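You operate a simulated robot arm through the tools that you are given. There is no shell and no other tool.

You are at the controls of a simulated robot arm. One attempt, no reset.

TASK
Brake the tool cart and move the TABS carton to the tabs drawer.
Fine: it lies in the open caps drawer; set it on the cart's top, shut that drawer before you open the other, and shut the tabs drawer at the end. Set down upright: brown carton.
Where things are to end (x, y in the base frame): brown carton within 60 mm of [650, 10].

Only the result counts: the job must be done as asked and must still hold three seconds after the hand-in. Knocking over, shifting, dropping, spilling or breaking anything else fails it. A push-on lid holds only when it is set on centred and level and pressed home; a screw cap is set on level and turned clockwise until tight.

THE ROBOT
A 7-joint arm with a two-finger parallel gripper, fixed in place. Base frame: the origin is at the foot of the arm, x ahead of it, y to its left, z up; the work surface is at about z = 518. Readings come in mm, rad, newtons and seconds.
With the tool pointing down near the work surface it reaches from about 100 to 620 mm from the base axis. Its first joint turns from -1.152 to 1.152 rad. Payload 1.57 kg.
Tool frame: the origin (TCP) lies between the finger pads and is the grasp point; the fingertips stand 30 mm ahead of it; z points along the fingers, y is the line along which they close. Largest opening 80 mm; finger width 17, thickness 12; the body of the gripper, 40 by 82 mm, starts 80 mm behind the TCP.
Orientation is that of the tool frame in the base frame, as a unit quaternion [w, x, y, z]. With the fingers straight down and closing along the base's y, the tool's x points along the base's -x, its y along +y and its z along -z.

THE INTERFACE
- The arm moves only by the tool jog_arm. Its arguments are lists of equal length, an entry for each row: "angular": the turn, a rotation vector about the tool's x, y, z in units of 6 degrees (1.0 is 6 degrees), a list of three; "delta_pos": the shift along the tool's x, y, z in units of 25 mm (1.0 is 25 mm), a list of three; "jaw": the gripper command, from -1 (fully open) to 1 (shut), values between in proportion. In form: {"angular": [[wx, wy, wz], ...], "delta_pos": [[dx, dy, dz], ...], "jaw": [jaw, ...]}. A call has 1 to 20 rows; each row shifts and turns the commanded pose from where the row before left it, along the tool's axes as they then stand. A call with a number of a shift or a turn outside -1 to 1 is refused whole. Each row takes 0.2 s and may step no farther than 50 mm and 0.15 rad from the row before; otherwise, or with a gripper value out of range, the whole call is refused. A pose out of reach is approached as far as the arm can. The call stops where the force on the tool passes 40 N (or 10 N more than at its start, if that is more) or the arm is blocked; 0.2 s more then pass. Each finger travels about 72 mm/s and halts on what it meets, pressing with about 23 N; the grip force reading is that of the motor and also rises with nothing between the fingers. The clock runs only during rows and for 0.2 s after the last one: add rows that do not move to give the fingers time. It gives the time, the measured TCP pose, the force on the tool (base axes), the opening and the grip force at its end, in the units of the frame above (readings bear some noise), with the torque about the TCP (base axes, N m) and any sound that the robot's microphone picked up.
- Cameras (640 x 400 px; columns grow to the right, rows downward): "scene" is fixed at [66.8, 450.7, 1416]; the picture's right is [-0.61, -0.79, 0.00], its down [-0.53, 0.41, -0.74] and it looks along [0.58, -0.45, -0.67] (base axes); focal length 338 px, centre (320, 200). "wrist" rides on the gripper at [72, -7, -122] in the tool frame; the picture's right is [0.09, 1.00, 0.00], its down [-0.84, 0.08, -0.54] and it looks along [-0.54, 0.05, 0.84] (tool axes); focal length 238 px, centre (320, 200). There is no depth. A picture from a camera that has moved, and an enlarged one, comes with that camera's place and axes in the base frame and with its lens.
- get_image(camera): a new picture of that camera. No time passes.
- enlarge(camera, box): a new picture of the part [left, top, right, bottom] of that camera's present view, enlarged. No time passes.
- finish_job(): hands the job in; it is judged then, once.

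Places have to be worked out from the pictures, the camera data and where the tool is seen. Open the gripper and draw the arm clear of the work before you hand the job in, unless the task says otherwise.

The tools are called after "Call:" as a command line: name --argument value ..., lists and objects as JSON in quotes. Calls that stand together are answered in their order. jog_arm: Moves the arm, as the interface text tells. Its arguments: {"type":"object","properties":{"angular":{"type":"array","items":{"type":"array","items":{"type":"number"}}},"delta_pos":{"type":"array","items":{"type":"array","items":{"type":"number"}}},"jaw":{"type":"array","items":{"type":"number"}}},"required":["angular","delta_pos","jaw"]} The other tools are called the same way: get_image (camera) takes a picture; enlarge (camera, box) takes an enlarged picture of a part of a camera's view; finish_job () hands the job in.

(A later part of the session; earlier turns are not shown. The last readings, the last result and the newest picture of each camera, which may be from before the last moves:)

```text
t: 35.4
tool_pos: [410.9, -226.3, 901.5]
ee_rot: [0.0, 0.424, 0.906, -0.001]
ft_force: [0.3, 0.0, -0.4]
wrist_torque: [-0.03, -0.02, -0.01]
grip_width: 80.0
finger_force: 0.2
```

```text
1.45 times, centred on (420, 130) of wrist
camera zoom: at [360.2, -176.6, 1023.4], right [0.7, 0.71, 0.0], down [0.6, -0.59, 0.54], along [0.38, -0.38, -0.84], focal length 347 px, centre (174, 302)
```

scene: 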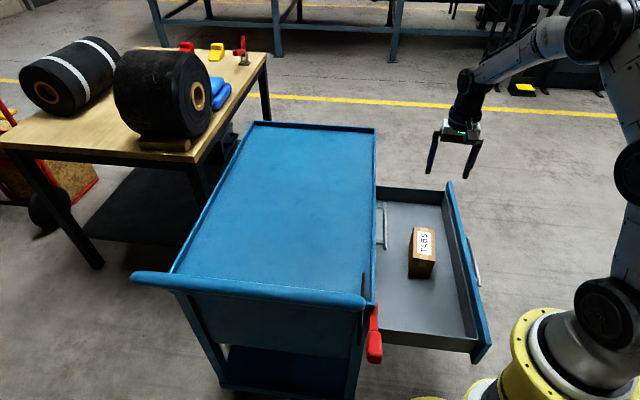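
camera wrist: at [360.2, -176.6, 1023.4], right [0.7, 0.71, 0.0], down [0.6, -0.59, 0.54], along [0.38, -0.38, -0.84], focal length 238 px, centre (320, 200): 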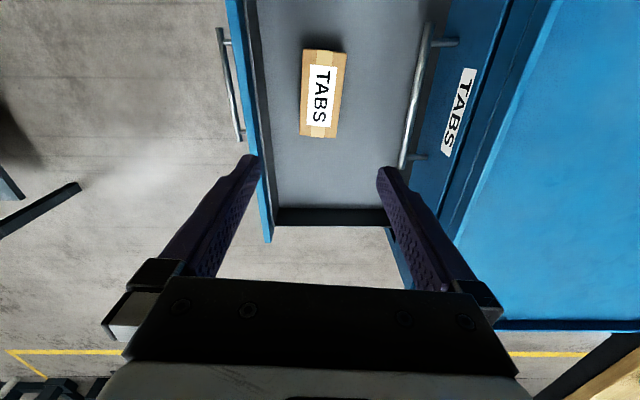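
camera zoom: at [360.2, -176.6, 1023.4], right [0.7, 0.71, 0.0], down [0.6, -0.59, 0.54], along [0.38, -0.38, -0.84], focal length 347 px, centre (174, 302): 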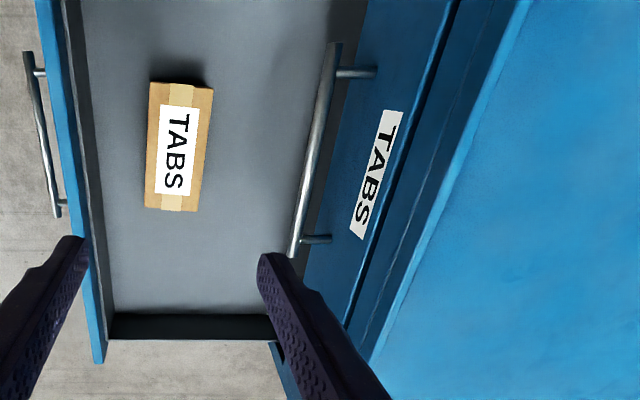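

Two views agree on the centre (409.6,−225.2), and the tool is within ~2 mm of it. Descending until the fingertips are just around the carton's top, then I'll check.

Call:
jog_arm --angular '[[0, 0, 0], [0, 0, 0], [0, 0, 0], [0, 0, 0], [0, 0, 0], [0, 0, 0], [0, 0, 0], [0, 0, 0], [0, 0, 0], [0, 0, 0], [0, 0, 0], [0, 0, 0]]' --delta_pos '[[0.01, 0, 0.9], [0.01, 0, 0.9], [0.01, 0, 0.9], [0.01, 0, 0.9], [0.01, 0, 0.9], [0.01, 0, 0.9], [0, 0, 0.9], [0, 0, 0.9], [0, 0, 0.9], [0, 0, 0.9], [0, 0, 0.9], [0, 0, 0]]' --jaw '[-1, -1, -1, -1, -1, -1, -1, -1, -1, -1, -1, -1]'

Call:
get_image --camera "wrist"

Call:
enlarge --camera "scene" --box '[370, 150, 500, 300]'

```text
t: 38.0
tool_pos: [411.0, -227.1, 654.6]
ee_rot: [0.001, 0.423, 0.906, -0.002]
ft_force: [0.2, 0.3, -0.2]
wrist_torque: [-0.01, -0.02, -0.01]
grip_width: 80.2
finger_force: 0.0
```

```text
taken
camera wrist: at [358.8, -176.3, 776.5], right [0.7, 0.71, 0.0], down [0.6, -0.59, 0.54], along [0.38, -0.38, -0.84], focal length 238 px, centre (320, 200)
```

wrist: 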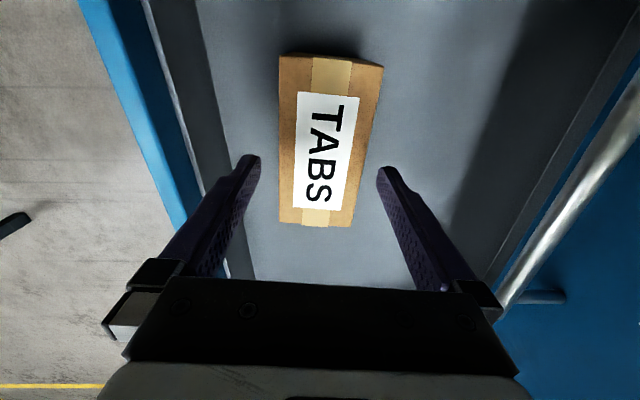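

```text
2.67 times, centred on (435, 225) of scene
camera zoom: at [66.8, 450.7, 1416.0], right [-0.61, -0.79, 0.0], down [-0.53, 0.41, -0.74], along [0.58, -0.45, -0.67], focal length 902 px, centre (13, 133)
```

zoom: 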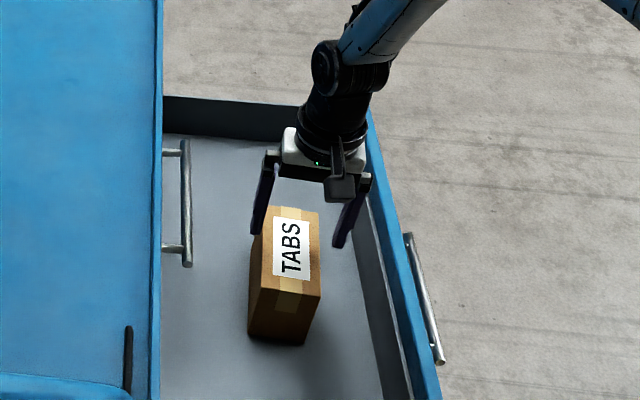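

The carton is centred between the fingers. Descending to grasp height (TCP z≈582) and closing.

Call:
jog_arm --angular '[[0, 0, 0], [0, 0, 0], [0, 0, 0], [0, 0, 0], [0, 0, 0], [0, 0, 0], [0, 0, 0], [0, 0, 0]]' --delta_pos '[[0, 0, 0.73], [0, 0, 0.73], [0, 0, 0.73], [0, 0, 0.73], [0, 0, 0], [0, 0, 0], [0, 0, 0], [0, 0, 0]]' --jaw '[-1, -1, -1, -1, -1, 1, 1, 1]'

Call:
get_image --camera "wrist"

```text
t: 39.8
tool_pos: [410.1, -224.7, 581.3]
ee_rot: [0.0, 0.423, 0.906, -0.001]
ft_force: [0.6, -0.7, 0.4]
wrist_torque: [-0.06, -0.2, 0.02]
grip_width: 65.9
finger_force: 22.9
```

```text
taken
camera wrist: at [359.5, -175.5, 703.4], right [0.7, 0.71, 0.0], down [0.6, -0.59, 0.54], along [0.38, -0.38, -0.84], focal length 238 px, centre (320, 200)
```

wrist: 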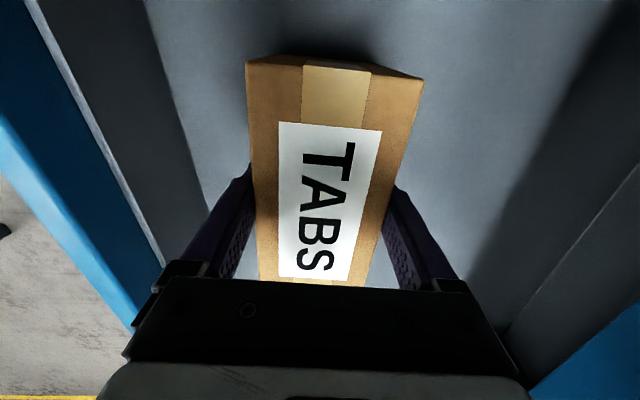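

Grasped (opening 65.9 mm, 23 N). Lifting slowly first to check the load.

Call:
jog_arm --angular '[[0, 0, 0], [0, 0, 0], [0, 0, 0], [0, 0, 0], [0, 0, 0], [0, 0, 0]]' --delta_pos '[[0, 0, -0.3], [0, 0, -0.6], [0, 0, -0.8], [0, 0, -0.8], [0, 0, -0.8], [0, 0, 0]]' --jaw '[1, 1, 1, 1, 1, 1]'

Call:
enlarge --camera "scene" --box '[340, 130, 520, 330]'

```text
t: 41.2
tool_pos: [410.4, -227.7, 664.3]
ee_rot: [0.0, 0.422, 0.906, -0.002]
ft_force: [0.0, 0.2, -2.7]
wrist_torque: [-0.02, 0.0, 0.0]
grip_width: 65.8
finger_force: 22.5
```

```text
2.00 times, centred on (430, 230) of scene
camera zoom: at [66.8, 450.7, 1416.0], right [-0.61, -0.79, 0.0], down [-0.53, 0.41, -0.74], along [0.58, -0.45, -0.67], focal length 676 px, centre (100, 140)
```

zoom: 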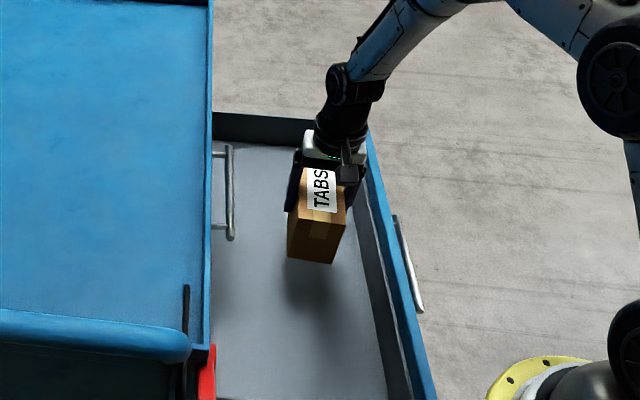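

Carton weighs ~0.28 kg and is held firmly. Raising to z≈930 and moving over the cart's top (aim (520,29)).

Call:
jog_arm --angular '[[0, 0, 0], [0, 0, 0], [0, 0, 0], [0, 0, 0], [0, 0, 0], [0, 0, 0], [0, 0, 0], [0, 0, 0], [0, 0, 0], [0, 0, 0], [0, 0, 0], [0, 0, 0]]' --delta_pos '[[0, 0, -0.967], [0, 0, -0.967], [0, 0, -0.967], [0, 0, -0.967], [0, 0, -0.967], [0, 0, -0.967], [0, 0, -0.967], [0, 0, -0.967], [0, 0, -0.967], [0, 0, -0.967], [0, 0, -0.967], [0, 0, 0]]' --jaw '[1, 1, 1, 1, 1, 1, 1, 1, 1, 1, 1, 1]'

Call:
jog_arm --angular '[[0, 0, 0], [0, 0, 0], [0, 0, 0], [0, 0, 0], [0, 0, 0], [0, 0, 0], [0, 0, 0], [0, 0, 0], [0, 0, 0], [0, 0, 0], [0, 0, 0], [0, 0, 0]]' --delta_pos '[[0.457, 0.905, 0], [0.457, 0.905, 0], [0.457, 0.905, 0], [0.457, 0.905, 0], [0.457, 0.905, 0], [0.457, 0.905, 0], [0.457, 0.905, 0], [0.457, 0.905, 0], [0.457, 0.905, 0], [0.457, 0.905, 0], [0.457, 0.905, 0], [0, 0, 0]]' --jaw '[1, 1, 1, 1, 1, 1, 1, 1, 1, 1, 1, 1]'

Call:
get_image --camera "wrist"

Call:
get_image --camera "scene"

```text
t: 43.8
tool_pos: [410.0, -226.7, 928.2]
ee_rot: [0.0, 0.423, 0.906, -0.002]
ft_force: [0.4, -0.6, -3.4]
wrist_torque: [0.0, 0.01, -0.03]
grip_width: 65.7
finger_force: 22.8
```

```text
t: 46.4
tool_pos: [521.0, 29.8, 930.1]
ee_rot: [0.0, 0.424, 0.906, -0.002]
ft_force: [-0.1, 1.1, -3.9]
wrist_torque: [0.0, -0.01, -0.01]
grip_width: 65.7
finger_force: 23.2
```

```text
taken
camera wrist: at [469.4, 80.2, 1051.1], right [0.7, 0.71, 0.0], down [0.6, -0.59, 0.54], along [0.38, -0.38, -0.84], focal length 238 px, centre (320, 200)
```

wrist: 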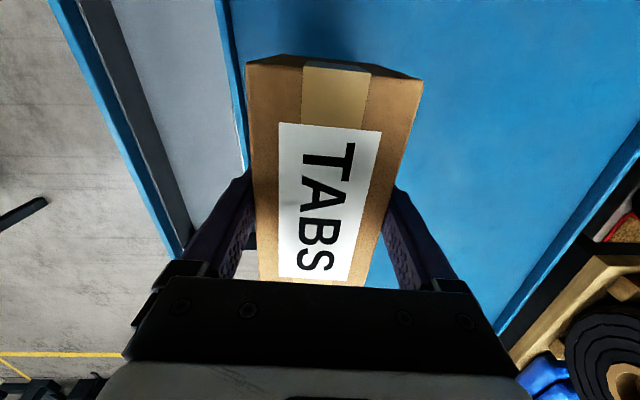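

```text
taken
```

scene: 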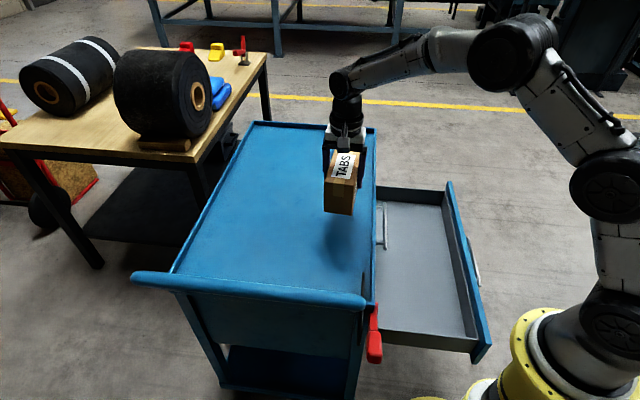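

The carton is over the cart top, inside the rim. Lowering to just above the expected surface, then in fine steps until contact.

Call:
jog_arm --angular '[[0, 0, 0], [0, 0, 0], [0, 0, 0], [0, 0, 0], [0, 0, 0], [0, 0, 0], [0, 0, 0], [0, 0, 0], [0, 0, 0], [0, 0, 0]]' --delta_pos '[[0, 0, 0.6], [0, 0, 0.6], [0, 0, 0.6], [0, 0, 0.4], [0, 0, 0.15], [0, 0, 0.15], [0, 0, 0.15], [0, 0, 0.15], [0, 0, 0], [0, 0, 0]]' --jaw '[1, 1, 1, 1, 1, 1, 1, 1, 1, 1]'

Call:
enlarge --camera "scene" --box '[280, 120, 420, 270]'

```text
t: 48.6
tool_pos: [520.8, 29.0, 859.8]
ee_rot: [-0.001, 0.423, 0.906, -0.001]
ft_force: [-0.4, 0.0, -2.9]
wrist_torque: [0.01, -0.02, 0.0]
grip_width: 65.8
finger_force: 23.0
```

```text
2.67 times, centred on (350, 195) of scene
camera zoom: at [66.8, 450.7, 1416.0], right [-0.61, -0.79, 0.0], down [-0.53, 0.41, -0.74], along [0.58, -0.45, -0.67], focal length 902 px, centre (240, 213)
```

zoom: 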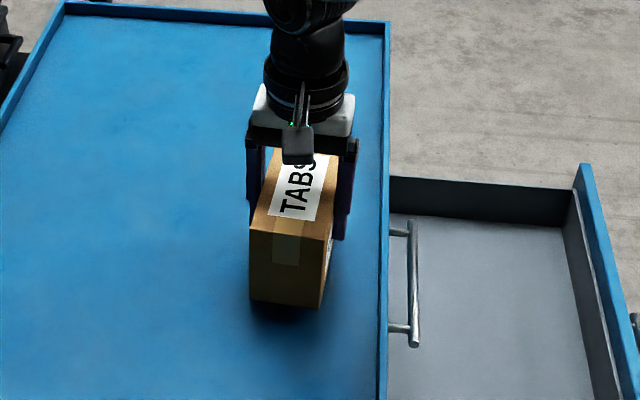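

Still free (only weight on the sensor). Continuing down in 3 mm steps.

Call:
jog_arm --angular '[[0, 0, 0], [0, 0, 0], [0, 0, 0], [0, 0, 0], [0, 0, 0], [0, 0, 0], [0, 0, 0]]' --delta_pos '[[0, 0, 0.12], [0, 0, 0.12], [0, 0, 0.12], [0, 0, 0.12], [0, 0, 0.12], [0, 0, 0.12], [0, 0, 0]]' --jaw '[1, 1, 1, 1, 1, 1, 1]'

Call:
enlarge --camera "scene" --box '[310, 170, 390, 260]'

```text
t: 50.2
tool_pos: [519.3, 28.7, 843.6]
ee_rot: [0.001, 0.422, 0.906, -0.001]
ft_force: [-5.5, 0.2, 15.1]
wrist_torque: [0.25, 0.35, 0.03]
grip_width: 65.8
finger_force: 22.6
```

```text
4.44 times, centred on (350, 215) of scene
camera zoom: at [66.4, 450.7, 1416.0], right [-0.61, -0.79, 0.0], down [-0.53, 0.41, -0.74], along [0.59, -0.45, -0.67], focal length 1503 px, centre (187, 133)
```

zoom: 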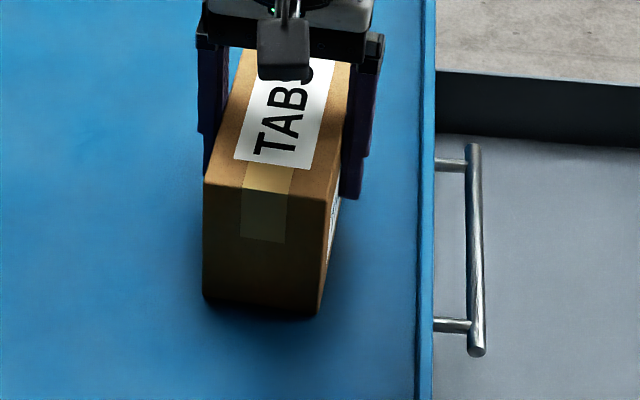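

Contact made (Fz≈+15 N), so the carton sits on the top at z≈781. Opening the gripper and lifting straight off.

Call:
jog_arm --angular '[[0, 0, 0], [0, 0, 0], [0, 0, 0], [0, 0, 0], [0, 0, 0], [0, 0, 0], [0, 0, 0], [0, 0, 0], [0, 0, 0], [0, 0, 0], [0, 0, 0]]' --delta_pos '[[0, 0, -0.05], [0, 0, 0], [0, 0, 0], [0, 0, 0], [0, 0, -0.3], [0, 0, -0.6], [0, 0, -0.9], [0, 0, -0.9], [0, 0, -0.9], [0, 0, -0.9], [0, 0, 0]]' --jaw '[1, -1, -1, -1, -1, -1, -1, -1, -1, -1, -1]'

Call:
get_image --camera "wrist"

Call:
get_image --camera "scene"

```text
t: 52.6
tool_pos: [519.6, 31.2, 956.5]
ee_rot: [0.0, 0.423, 0.906, -0.002]
ft_force: [-0.9, 0.3, -0.1]
wrist_torque: [-0.01, 0.01, 0.01]
grip_width: 80.0
finger_force: 0.1
```

```text
taken
camera wrist: at [469.3, 81.1, 1077.8], right [0.7, 0.71, 0.0], down [0.6, -0.59, 0.54], along [0.38, -0.38, -0.84], focal length 238 px, centre (320, 200)
```

wrist: 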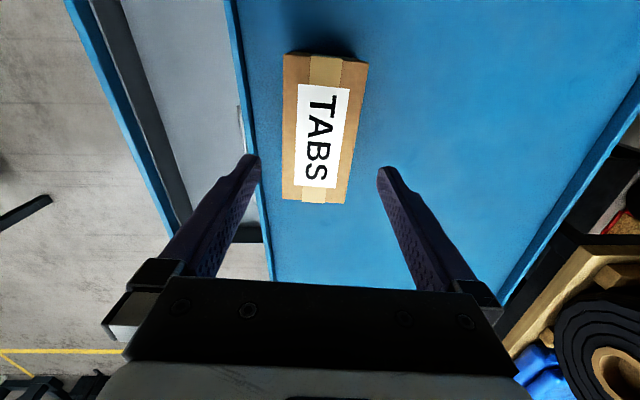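

```text
taken
```

scene: 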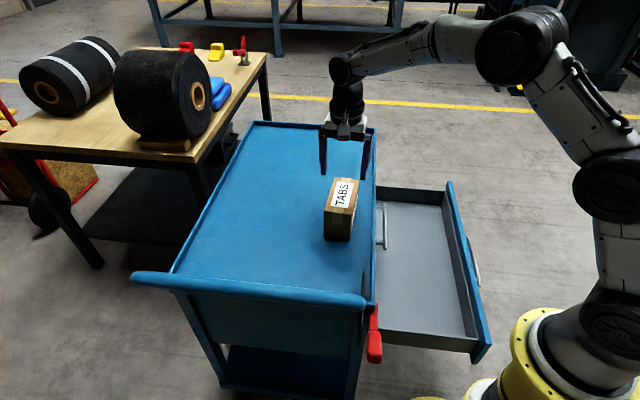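

The carton is standing on the cart top. Next is shutting the caps drawer: I'll close the jaws and travel high to a point just outside the drawer's front panel, about (297,−336).

Call:
jog_arm --angular '[[0, 0, 0], [0, 0, 0], [0, 0, 0], [0, 0, 0], [0, 0, 0], [0, 0, 0], [0, 0, 0], [0, 0, 0], [0, 0, 0], [0, 0, 0], [0, 0, 0], [0, 0, 0], [0, 0, 0], [0, 0, 0], [0, 0, 0], [0, 0, 0], [0, 0, 0], [0, 0, 0]]' --delta_pos '[[-0.327, -0.956, 0], [-0.327, -0.956, 0], [-0.327, -0.956, 0], [-0.327, -0.956, 0], [-0.327, -0.956, 0], [-0.327, -0.956, 0], [-0.327, -0.956, 0], [-0.327, -0.956, 0], [-0.327, -0.956, 0], [-0.327, -0.956, 0], [-0.327, -0.956, 0], [-0.327, -0.956, 0], [-0.327, -0.956, 0], [-0.327, -0.956, 0], [-0.327, -0.956, 0], [-0.327, -0.956, 0], [-0.327, -0.956, 0], [0, 0, 0]]' --jaw '[-1, -1, -1, -1, -1, -1, 1, 1, 1, 1, 1, 1, 1, 1, 1, 1, 1, 1]'

Call:
get_image --camera "wrist"

Call:
get_image --camera "scene"

```text
t: 56.4
tool_pos: [297.4, -336.4, 957.9]
ee_rot: [0.0, 0.422, 0.907, -0.002]
ft_force: [-0.2, -0.2, 0.3]
wrist_torque: [-0.01, 0.01, -0.02]
grip_width: 0.0
finger_force: 21.0
```

```text
taken
camera wrist: at [246.0, -286.4, 1080.2], right [0.7, 0.71, 0.0], down [0.6, -0.59, 0.54], along [0.38, -0.38, -0.84], focal length 238 px, centre (320, 200)
```

wrist: 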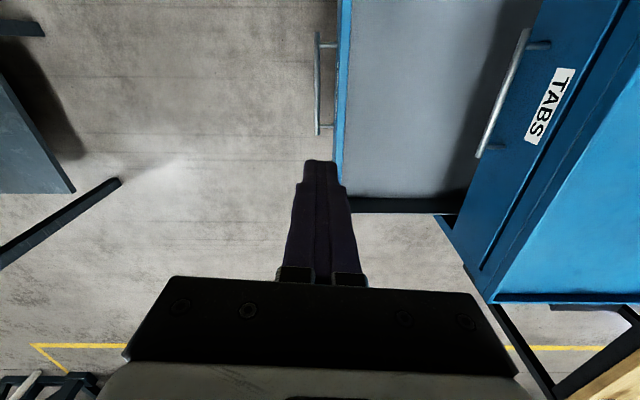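

```text
taken
```

scene: 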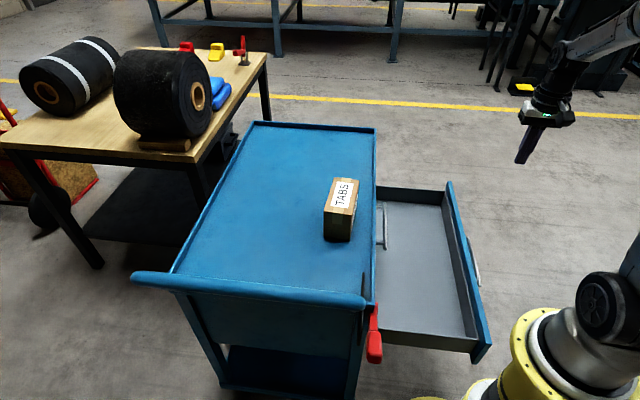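

I'll zoom in to fix the panel face, its handle, and the clearance for the descent.

Call:
enlarge --camera "wrist" --box '[290, 0, 450, 220]'

Call:
enlarge --camera "scene" --box '[370, 170, 500, 370]'

```text
1.82 times, centred on (370, 110) of wrist
camera zoom: at [246.0, -286.4, 1080.2], right [0.7, 0.71, 0.0], down [0.6, -0.59, 0.54], along [0.38, -0.38, -0.84], focal length 433 px, centre (229, 364)
```

zoom: 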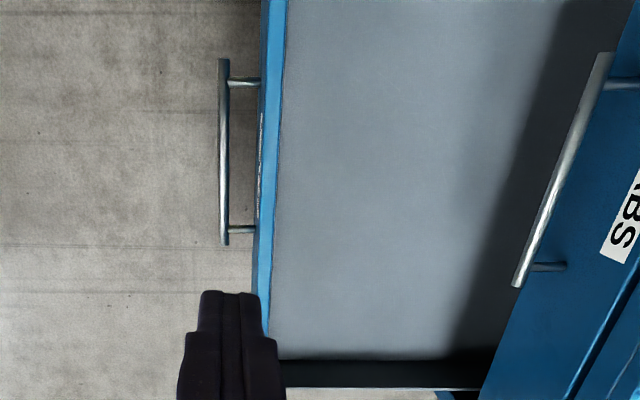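

```text
2.00 times, centred on (435, 270) of scene
camera zoom: at [66.8, 450.7, 1416.0], right [-0.61, -0.79, 0.0], down [-0.53, 0.41, -0.74], along [0.58, -0.45, -0.67], focal length 676 px, centre (90, 60)
```

zoom: 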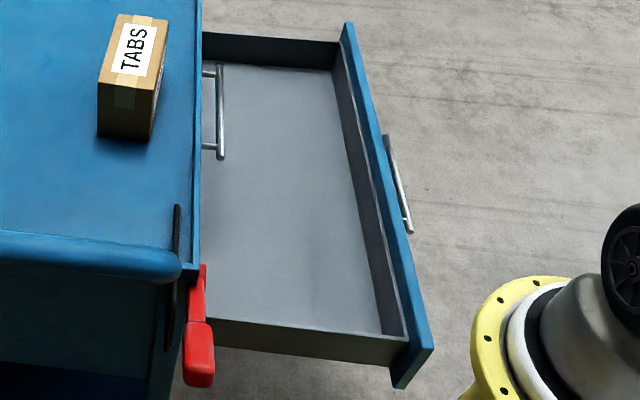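

The caps panel's outer face is at n≈6 with its top at z≈613. Its handle bar is at n≈−31, z≈555, and the tool is at n≈−25. I'll descend until the fingertips are at z≈585, above the bar and in front of the panel's upper edge.

Call:
jog_arm --angular '[[0, 0, 0], [0, 0, 0], [0, 0, 0], [0, 0, 0], [0, 0, 0], [0, 0, 0], [0, 0, 0], [0, 0, 0], [0, 0, 0], [0, 0, 0], [0, 0, 0], [0, 0, 0], [0, 0, 0], [0, 0, 0], [0, 0, 0]]' --delta_pos '[[0, 0, 0.98], [0, 0, 0.98], [0, 0, 0.98], [0, 0, 0.98], [0, 0, 0.98], [0, 0, 0.98], [0, 0, 0.98], [0, 0, 0.98], [0, 0, 0.98], [0, 0, 0.98], [0, 0, 0.98], [0, 0, 0.98], [0, 0, 0.98], [0, 0, 0.5], [0, 0, 0]]' --jaw '[1, 1, 1, 1, 1, 1, 1, 1, 1, 1, 1, 1, 1, 1, 1]'

Call:
get_image --camera "wrist"

Call:
enlarge --camera "scene" --box '[370, 130, 540, 370]'

```text
t: 59.6
tool_pos: [298.0, -339.2, 625.6]
ee_rot: [0.001, 0.422, 0.906, -0.003]
ft_force: [-0.5, 0.7, -0.1]
wrist_torque: [0.0, 0.05, -0.02]
grip_width: 0.0
finger_force: 21.3
```

```text
taken
camera wrist: at [247.2, -288.2, 746.4], right [0.7, 0.71, 0.0], down [0.6, -0.59, 0.54], along [0.38, -0.38, -0.84], focal length 238 px, centre (320, 200)
```

wrist: 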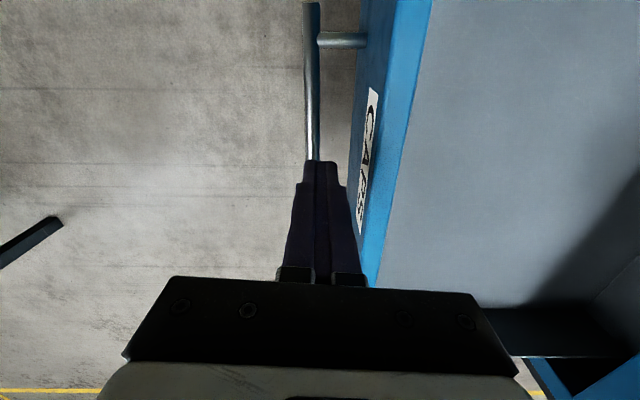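

```text
1.67 times, centred on (455, 250) of scene
camera zoom: at [66.8, 450.7, 1416.0], right [-0.61, -0.79, 0.0], down [-0.53, 0.41, -0.74], along [0.58, -0.45, -0.67], focal length 564 px, centre (95, 117)
```

zoom: 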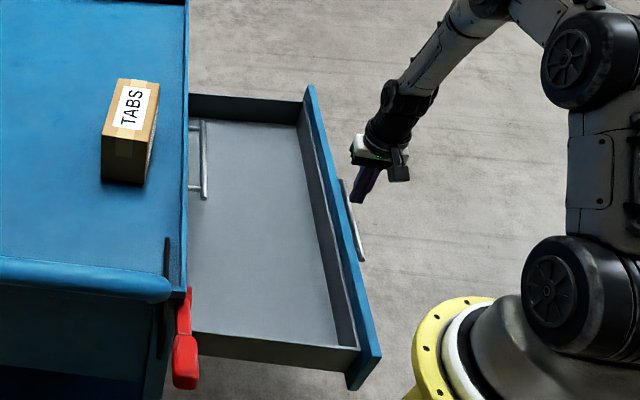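

Clear of the bar and right in front of the panel. I'll go 10 mm lower and begin pushing along +n at moderate speed.

Call:
jog_arm --angular '[[0, 0, 0], [0, 0, 0], [0, 0, 0], [0, 0, 0], [0, 0, 0], [0, 0, 0], [0, 0, 0], [0, 0, 0], [0, 0, 0]]' --delta_pos '[[0, 0, 0.4], [0.02, 0.25, 0], [0.02, 0.25, 0], [0.02, 0.25, 0], [0.02, 0.25, 0], [0.03, 0.3, 0], [0.03, 0.3, 0], [0.03, 0.3, 0], [0, 0, 0]]' --jaw '[1, 1, 1, 1, 1, 1, 1, 1, 1]'

Call:
get_image --camera "scene"

```text
t: 61.6
tool_pos: [331.0, -304.4, 614.8]
ee_rot: [-0.001, 0.423, 0.906, -0.001]
ft_force: [0.1, -0.3, -0.1]
wrist_torque: [-0.02, -0.01, 0.0]
grip_width: 0.3
finger_force: 21.4
```

```text
taken
```

scene: 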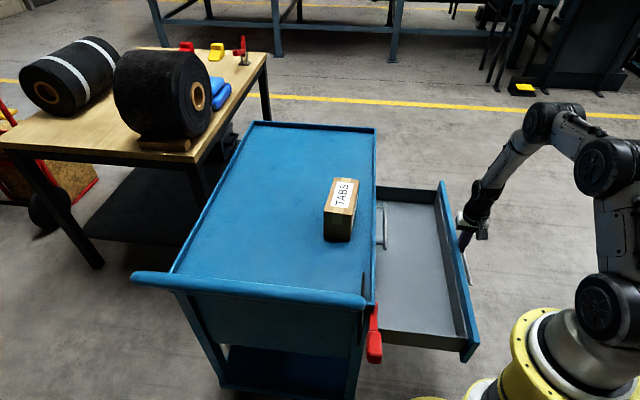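

The drawer slides in with negligible force and the cart is still. Continuing to push to about 100 mm before closed.

Call:
jog_arm --angular '[[0, 0, 0], [0, 0, 0], [0, 0, 0], [0, 0, 0], [0, 0, 0], [0, 0, 0], [0, 0, 0], [0, 0, 0], [0, 0, 0], [0, 0, 0], [0, 0, 0], [0, 0, 0], [0, 0, 0], [0, 0, 0], [0, 0, 0], [0, 0, 0]]' --delta_pos '[[0.035, 0.435, 0], [0.035, 0.435, 0], [0.035, 0.435, 0], [0.035, 0.435, 0], [0.035, 0.435, 0], [0.035, 0.435, 0], [0.035, 0.435, 0], [0.035, 0.435, 0], [0.035, 0.435, 0], [0.035, 0.435, 0], [0.035, 0.435, 0], [0.035, 0.435, 0], [0.035, 0.435, 0], [0.035, 0.435, 0], [0.035, 0.3, 0], [0, 0, 0]]' --jaw '[1, 1, 1, 1, 1, 1, 1, 1, 1, 1, 1, 1, 1, 1, 1, 1]'

Call:
get_image --camera "scene"

Call:
get_image --camera "wrist"

```text
t: 65.0
tool_pos: [444.7, -190.8, 615.6]
ee_rot: [-0.001, 0.423, 0.906, -0.001]
ft_force: [0.1, 0.1, -0.2]
wrist_torque: [0.0, -0.04, 0.0]
grip_width: 0.0
finger_force: 22.0
```

```text
taken
```

scene: 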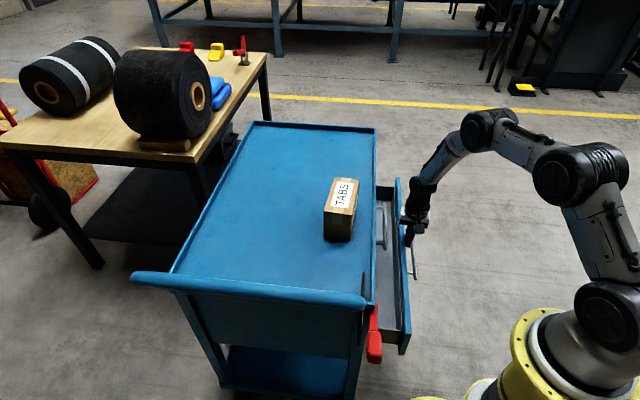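

```text
taken
camera wrist: at [394.5, -140.5, 737.1], right [0.7, 0.71, 0.0], down [0.6, -0.59, 0.54], along [0.38, -0.38, -0.84], focal length 238 px, centre (320, 200)
```

wrist: 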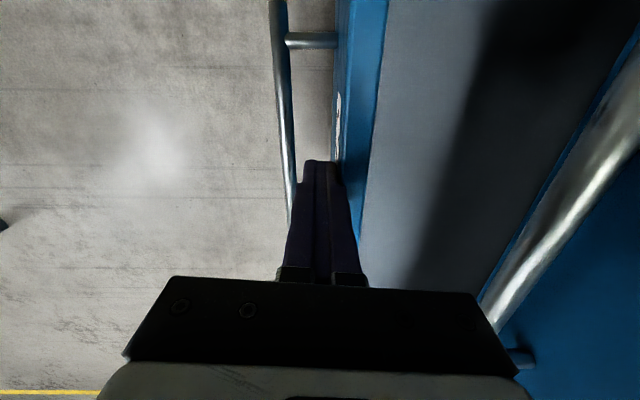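

The panel's face is now at n≈194, with ~103 mm to go, and the tabs handle would be in the way of a vertical tool. I'll lift out of the gap, step outside the caps bar, tilt the fingers inward 28°, and come down outside the bar.

Call:
jog_arm --angular '[[0, 0, 0], [0, 0, 0], [0, 0, 0], [0, 0, 0], [0, 0, 0], [0, 0, 0], [0, 0, 0], [0, 0, 0], [-0.93, 0, 0], [-0.93, 0, 0], [-0.93, 0, 0], [-0.93, 0, 0], [-0.93, 0, 0], [0, 0, 0]]' --delta_pos '[[-0.01, -0.15, 0], [0, 0, -0.7], [0, 0, -0.9], [0, 0, -0.9], [-0.06, -0.7, 0], [-0.06, -0.7, 0], [-0.06, -0.7, 0], [-0.06, -0.7, 0], [0, 0, 0], [0, 0, 0], [0, 0, 0], [0, 0, 0], [0, 0, 0], [0, 0, 0]]' --jaw '[1, 1, 1, 1, 1, 1, 1, 1, 1, 1, 1, 1, 1, 1]'

Call:
get_image --camera "scene"

Call:
get_image --camera "wrist"

```text
t: 68.0
tool_pos: [392.6, -243.6, 678.0]
ee_rot: [0.103, 0.41, 0.88, 0.217]
ft_force: [-0.2, 0.3, -0.3]
wrist_torque: [0.02, -0.03, 0.05]
grip_width: 0.0
finger_force: 21.0
```

```text
taken
```

scene: 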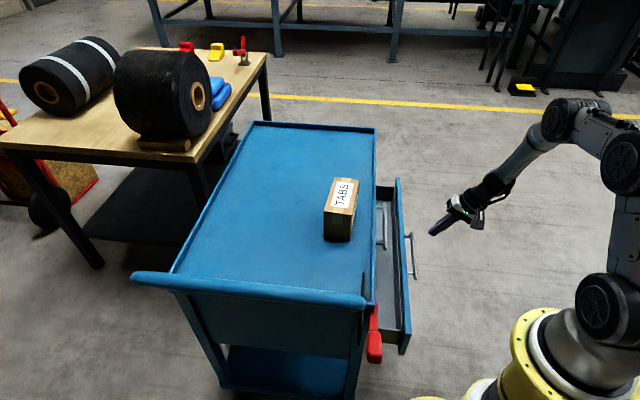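

```text
taken
camera wrist: at [298.4, -229.3, 781.9], right [0.62, 0.64, 0.46], down [0.4, -0.76, 0.52], along [0.68, -0.13, -0.72], focal length 238 px, centre (320, 200)
```

wrist: 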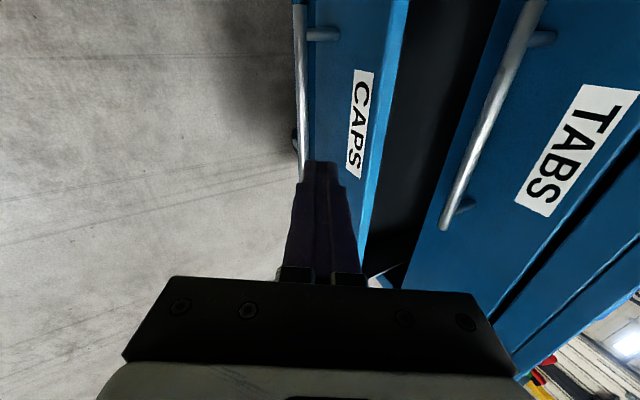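

Tilt is as planned with the TCP at n≈108, e≈449. Descending outside the caps bar to bar level.

Call:
jog_arm --angular '[[0, 0, 0], [0, 0, 0], [0, 0, 0], [0, 0, 0], [0, 0, 0], [0, 0, 0]]' --delta_pos '[[0, -0.424, 0.798], [0, -0.424, 0.798], [0, -0.424, 0.798], [0, -0.424, 0.798], [0, -0.424, 0.798], [0, 0, 0]]' --jaw '[1, 1, 1, 1, 1, 1]'

Call:
get_image --camera "wrist"

Call:
enlarge --camera "scene" --box '[360, 160, 500, 360]'

```text
t: 69.4
tool_pos: [392.8, -245.3, 563.6]
ee_rot: [0.102, 0.41, 0.88, 0.217]
ft_force: [-0.2, 0.8, 0.0]
wrist_torque: [0.02, 0.01, 0.05]
grip_width: 0.0
finger_force: 21.2
```

```text
taken
camera wrist: at [298.6, -230.3, 667.9], right [0.62, 0.64, 0.46], down [0.4, -0.76, 0.52], along [0.68, -0.14, -0.72], focal length 238 px, centre (320, 200)
```

wrist: 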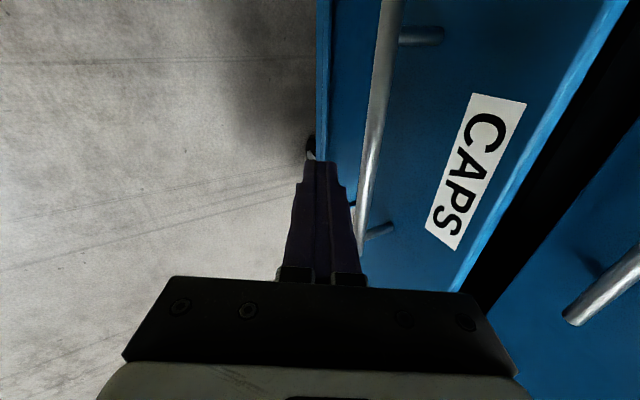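

```text
2.00 times, centred on (430, 260) of scene
camera zoom: at [66.8, 450.7, 1416.0], right [-0.61, -0.79, 0.0], down [-0.53, 0.41, -0.74], along [0.58, -0.45, -0.67], focal length 676 px, centre (100, 80)
```

zoom: 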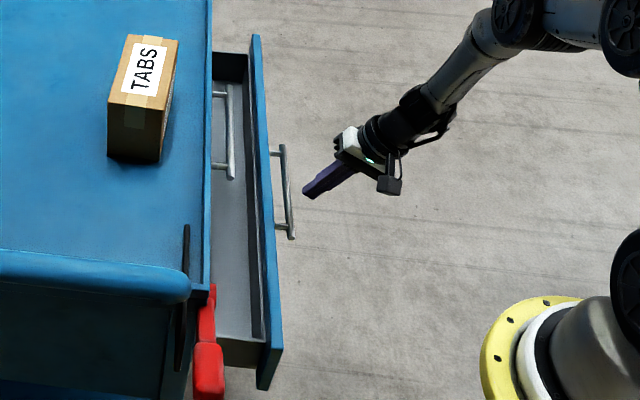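

The fingers are outside the bar at its level. Pushing in +n in 10 mm steps.

Call:
jog_arm --angular '[[0, 0, 0], [0, 0, 0], [0, 0, 0], [0, 0, 0], [0, 0, 0], [0, 0, 0], [0, 0, 0]]' --delta_pos '[[0.032, 0.353, 0.188], [0.032, 0.353, 0.188], [0.032, 0.353, 0.188], [0.032, 0.353, 0.188], [0.032, 0.353, 0.188], [0.032, 0.353, 0.188], [0, 0, 0]]' --jaw '[1, 1, 1, 1, 1, 1, 1]'

Call:
get_image --camera "wrist"

Call:
enlarge --camera "scene" --box '[360, 160, 500, 360]'

```text
t: 71.0
tool_pos: [436.9, -201.7, 563.5]
ee_rot: [0.102, 0.41, 0.88, 0.218]
ft_force: [-0.2, -0.7, 0.9]
wrist_torque: [-0.02, -0.03, 0.0]
grip_width: 0.0
finger_force: 21.4
```

```text
taken
camera wrist: at [341.9, -187.6, 668.7], right [0.62, 0.64, 0.46], down [0.4, -0.76, 0.52], along [0.68, -0.14, -0.72], focal length 238 px, centre (320, 200)
```

wrist: 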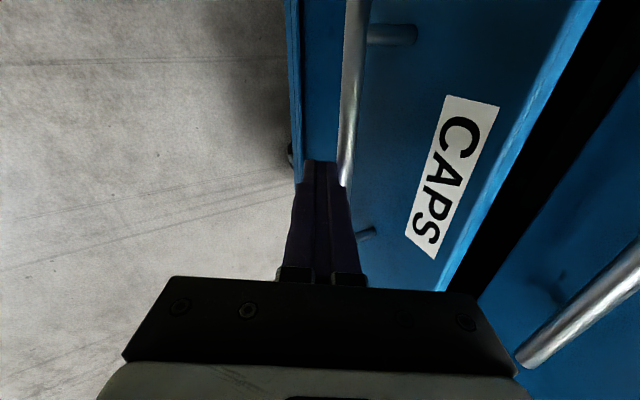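

```text
2.00 times, centred on (430, 260) of scene
camera zoom: at [66.8, 450.7, 1416.0], right [-0.61, -0.79, 0.0], down [-0.53, 0.41, -0.74], along [0.58, -0.45, -0.67], focal length 676 px, centre (100, 80)
```

zoom: 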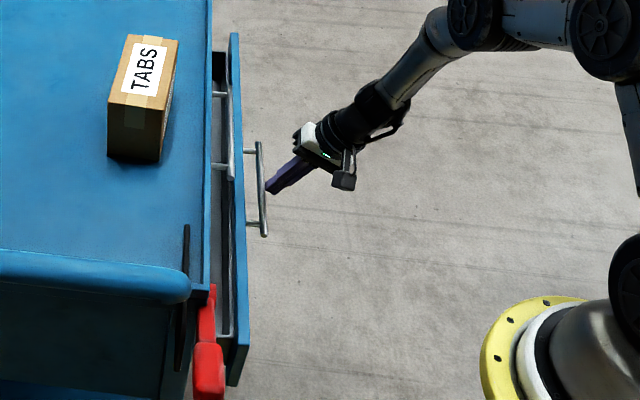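

The bar is being pushed and the gap is closing. I'll keep going, then use finer steps until the drawer seats.

Call:
jog_arm --angular '[[0, 0, 0], [0, 0, 0], [0, 0, 0], [0, 0, 0], [0, 0, 0], [0, 0, 0], [0, 0, 0], [0, 0, 0], [0, 0, 0], [0, 0, 0], [0, 0, 0], [0, 0, 0]]' --delta_pos '[[0.032, 0.353, 0.188], [0.032, 0.353, 0.188], [0.032, 0.353, 0.188], [0.032, 0.353, 0.188], [0.016, 0.176, 0.094], [0.016, 0.176, 0.094], [0.016, 0.176, 0.094], [0.016, 0.176, 0.094], [0.016, 0.176, 0.094], [0.016, 0.176, 0.094], [0.016, 0.176, 0.094], [0, 0, 0]]' --jaw '[1, 1, 1, 1, 1, 1, 1, 1, 1, 1, 1, 1]'

Call:
get_image --camera "wrist"

Call:
enlarge --camera "scene" --box '[360, 160, 500, 360]'

```text
t: 73.4
tool_pos: [485.3, -153.8, 560.4]
ee_rot: [0.101, 0.414, 0.88, 0.212]
ft_force: [-1.7, -2.7, -0.5]
wrist_torque: [-0.03, 0.05, -0.01]
grip_width: 0.4
finger_force: 21.3
stopped in row 12: the force on the tool passed its limit at 43 N (the readings are from after the stop); the commanded pose is now the measured one
```

```text
taken
camera wrist: at [391.3, -137.7, 665.4], right [0.62, 0.64, 0.46], down [0.39, -0.76, 0.52], along [0.68, -0.14, -0.72], focal length 238 px, centre (320, 200)
```

wrist: 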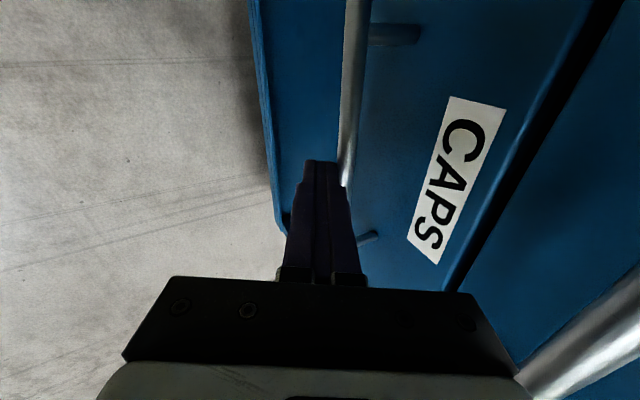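

```text
2.00 times, centred on (430, 260) of scene
camera zoom: at [66.7, 450.7, 1416.0], right [-0.61, -0.79, 0.0], down [-0.53, 0.41, -0.74], along [0.58, -0.45, -0.67], focal length 676 px, centre (100, 80)
```

zoom: 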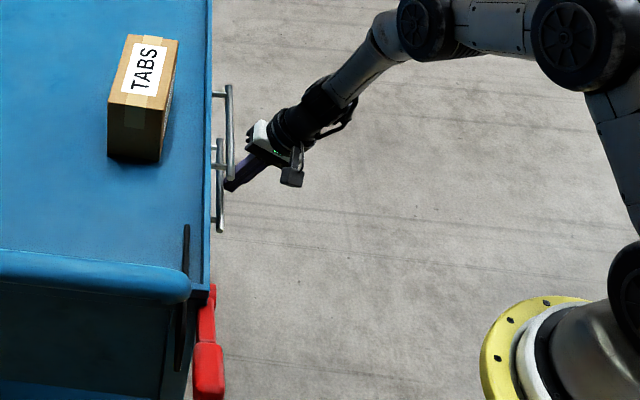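

The drawer met its stop (43 N) with the caps bar's outer face at n≈253, so it's closed. Backing off outward, then rising, before checking it from above.

Call:
jog_arm --angular '[[0, 0, 0], [0, 0, 0], [0, 0, 0], [0, 0, 0], [0, 0, 0], [0, 0, 0], [0, 0, 0], [0, 0, 0], [0, 0, 0], [0, 0, 0], [0, 0, 0], [0, 0, 0], [0, 0, 0], [0, 0, 0], [0, 0, 0]]' --delta_pos '[[-0.02, -0.25, -0.13], [-0.07, -0.83, -0.44], [-0.07, -0.83, -0.44], [-0.07, -0.83, -0.44], [-0.07, -0.83, -0.44], [0, 0.469, -0.883], [0, 0.469, -0.883], [0, 0.469, -0.883], [0, 0.469, -0.883], [0, 0.469, -0.883], [0, 0.469, -0.883], [0, 0.469, -0.883], [0, 0.469, -0.883], [0, 0.469, -0.883], [0, 0, 0]]' --jaw '[1, 1, 1, 1, 1, 1, 1, 1, 1, 1, 1, 1, 1, 1, 1]'

Call:
get_image --camera "wrist"

Call:
get_image --camera "scene"

```text
t: 76.6
tool_pos: [414.9, -221.7, 786.1]
ee_rot: [0.101, 0.412, 0.88, 0.212]
ft_force: [-0.3, -0.7, -0.6]
wrist_torque: [0.03, 0.0, 0.02]
grip_width: 0.1
finger_force: 21.6
```

```text
taken
camera wrist: at [320.5, -206.3, 892.2], right [0.62, 0.64, 0.46], down [0.39, -0.76, 0.52], along [0.68, -0.14, -0.72], focal length 238 px, centre (320, 200)
```

wrist: 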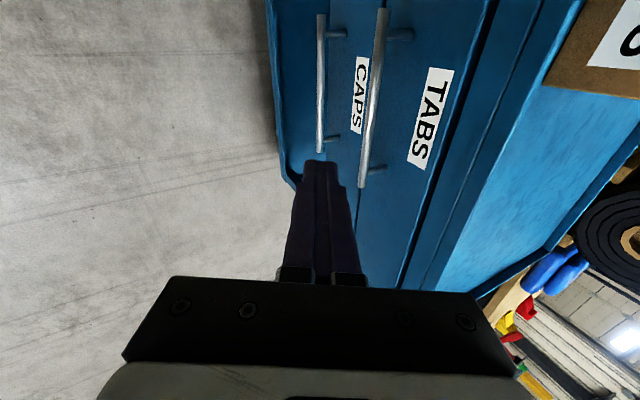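

```text
taken
```

scene: 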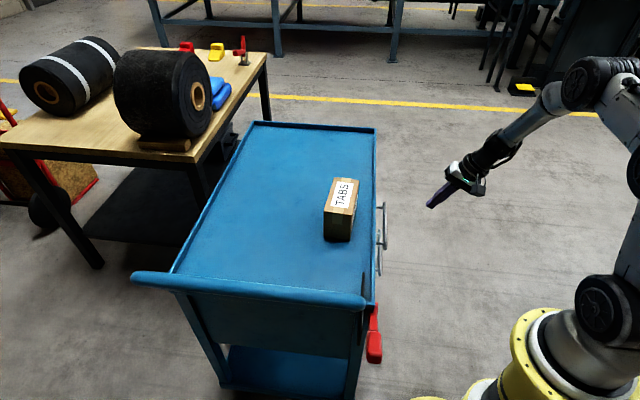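

The caps drawer is shut; carton and cart are undisturbed. I'll zoom in to measure the tabs handle accurately.

Call:
enlarge --camera "wrist" --box '[260, 0, 480, 210]'

Call:
enlarge --camera "scene" --box '[350, 180, 410, 300]'

```text
1.90 times, centred on (370, 105) of wrist
camera zoom: at [320.5, -206.3, 892.2], right [0.62, 0.64, 0.46], down [0.39, -0.76, 0.52], along [0.68, -0.14, -0.72], focal length 454 px, centre (225, 381)
```

zoom: 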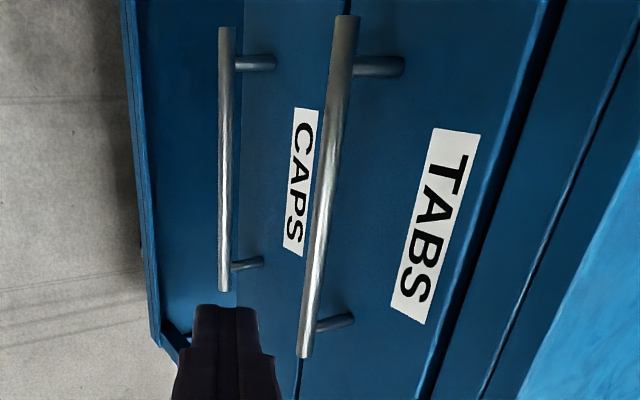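

```text
3.33 times, centred on (380, 240) of scene
camera zoom: at [66.8, 450.7, 1416.0], right [-0.61, -0.79, 0.0], down [-0.53, 0.41, -0.74], along [0.58, -0.45, -0.67], focal length 1128 px, centre (120, 67)
```

zoom: 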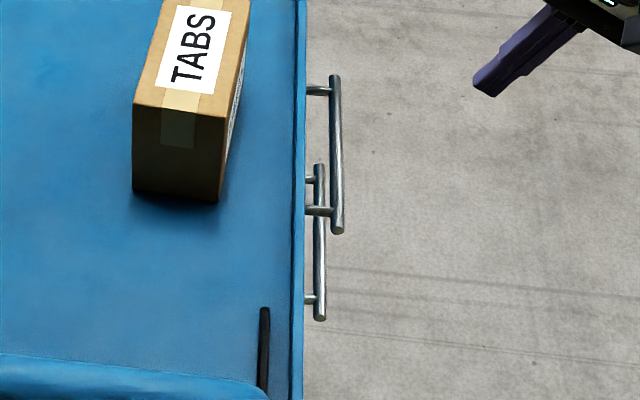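

The tabs bar's centre is at about (500,−137,675) and runs at −45°. I'll align the tool yaw to the cart, pre-open the jaws to ~24 mm, and move to a standoff point 80 mm back along the tool axis from the bar.

Call:
jog_arm --angular '[[-0.003, 0.4, -0.777], [0, 0, 0], [0, 0, 0], [0, 0, 0], [0, 0, 0]]' --delta_pos '[[0, 0, 0], [0, 0.747, 0.812], [0, 0.747, 0.812], [0, 0.747, 0.812], [0, 0, 0]]' --jaw '[0.4, 0.4, 0.4, 0.4, 0.4]'

Call:
get_image --camera "wrist"

Call:
enlarge --camera "scene" --box '[340, 150, 460, 290]'

```text
t: 77.8
tool_pos: [469.8, -167.9, 758.9]
ee_rot: [0.092, 0.372, 0.898, 0.217]
ft_force: [0.2, 0.4, 0.2]
wrist_torque: [0.01, 0.0, 0.0]
grip_width: 24.1
finger_force: 0.0
```

```text
taken
camera wrist: at [375.2, -160.2, 864.2], right [0.56, 0.69, 0.46], down [0.46, -0.72, 0.52], along [0.69, -0.08, -0.72], focal length 238 px, centre (320, 200)
```

wrist: 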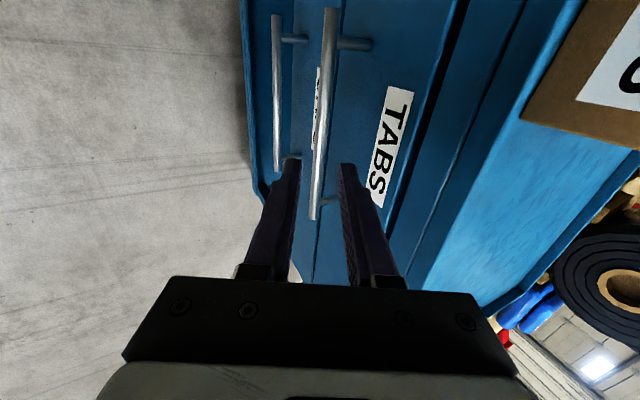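

```text
2.86 times, centred on (400, 220) of scene
camera zoom: at [66.8, 450.7, 1416.0], right [-0.61, -0.79, 0.0], down [-0.53, 0.41, -0.74], along [0.58, -0.45, -0.67], focal length 966 px, centre (91, 143)
```

zoom: 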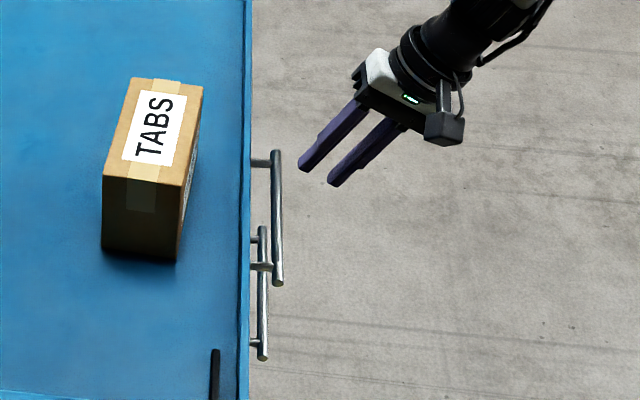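

The bar lies right on the tool axis. Advancing 80 mm along the tool axis to straddle it.

Call:
jog_arm --angular '[[0, 0, 0], [0, 0, 0], [0, 0, 0], [0, 0, 0], [0, 0, 0], [0, 0, 0]]' --delta_pos '[[0, 0, 0.8], [0, 0, 0.8], [0, 0, 0.7], [0, 0, 0.5], [0, 0, 0.4], [0, 0, 0]]' --jaw '[0.4, 0.4, 0.4, 0.4, 0.4, 0.4]'

Call:
get_image --camera "wrist"

Call:
enlarge --camera "scene" --box '[340, 150, 460, 290]'

```text
t: 79.2
tool_pos: [495.7, -141.5, 687.5]
ee_rot: [0.091, 0.372, 0.898, 0.217]
ft_force: [-0.4, 0.6, 0.5]
wrist_torque: [-0.02, 0.0, -0.01]
grip_width: 23.8
finger_force: 0.2
```

```text
taken
camera wrist: at [400.5, -134.4, 792.0], right [0.56, 0.69, 0.46], down [0.46, -0.72, 0.52], along [0.69, -0.08, -0.72], focal length 238 px, centre (320, 200)
```

wrist: 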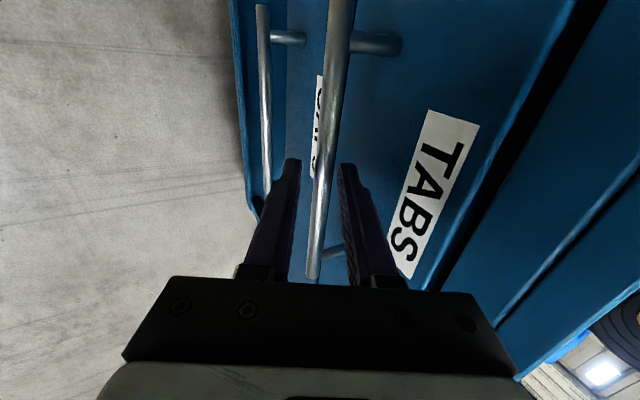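

```text
2.86 times, centred on (400, 220) of scene
camera zoom: at [66.8, 450.7, 1416.0], right [-0.61, -0.79, 0.0], down [-0.53, 0.41, -0.74], along [0.58, -0.45, -0.67], focal length 966 px, centre (91, 143)
```

zoom: 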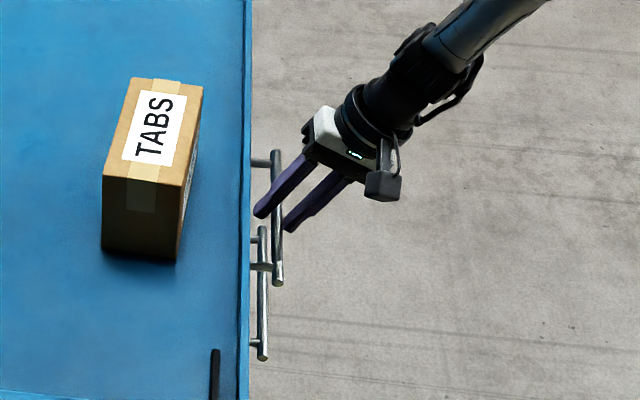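

The fingers straddle the bar with no contact. Closing to grip it.

Call:
jog_arm --angular '[[0, 0, 0], [0, 0, 0], [0, 0, 0]]' --delta_pos '[[0, 0, 0], [0, 0, 0], [0, 0, 0]]' --jaw '[1, 1, 1]'

Call:
enlarge --camera "wrist" --box '[240, 100, 420, 290]'

```text
t: 80.0
tool_pos: [495.5, -140.0, 687.4]
ee_rot: [0.093, 0.373, 0.897, 0.217]
ft_force: [1.4, 4.3, 6.2]
wrist_torque: [0.39, 0.23, -0.21]
grip_width: 11.5
finger_force: 28.7
```

```text
2.11 times, centred on (330, 195) of wrist
camera zoom: at [400.7, -134.4, 792.6], right [0.56, 0.69, 0.46], down [0.46, -0.72, 0.52], along [0.69, -0.08, -0.72], focal length 502 px, centre (299, 210)
```

zoom: 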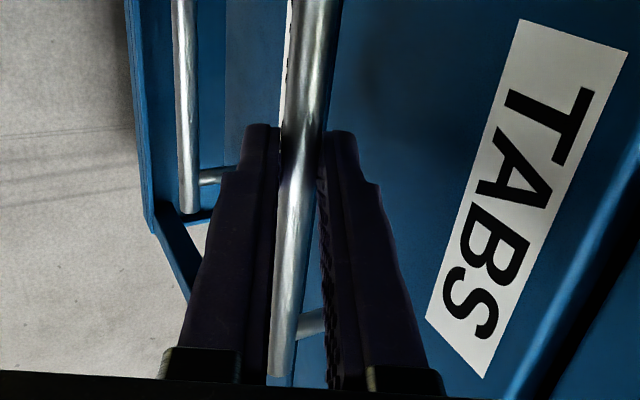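

Bar gripped (11.5 mm). Pulling straight out along −n, gently at first.

Call:
jog_arm --angular '[[0, 0, 0], [0, 0, 0], [0, 0, 0], [0, 0, 0], [0, 0, 0], [0, 0, 0], [0, 0, 0]]' --delta_pos '[[0, -0.18, -0.092], [0, -0.18, -0.092], [0, -0.18, -0.092], [0, -0.355, -0.1835], [0, -0.355, -0.1835], [0, -0.355, -0.1835], [0, 0, 0]]' --jaw '[1, 1, 1, 1, 1, 1, 1]'

Call:
get_image --camera "scene"

```text
t: 81.6
tool_pos: [462.8, -172.1, 688.4]
ee_rot: [0.092, 0.372, 0.898, 0.218]
ft_force: [3.8, -4.4, -6.9]
wrist_torque: [-0.49, -0.55, 0.05]
grip_width: 11.0
finger_force: 28.8
```

```text
taken
```

scene: 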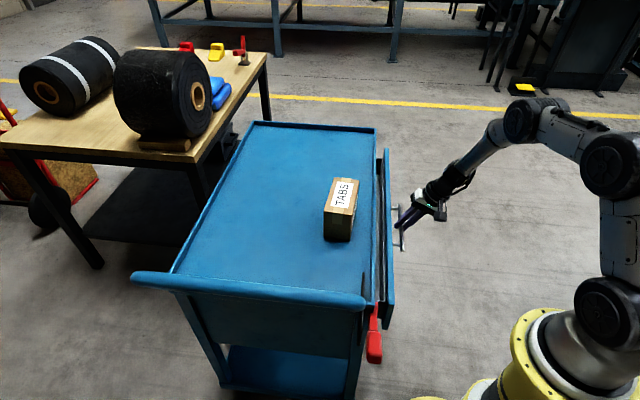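

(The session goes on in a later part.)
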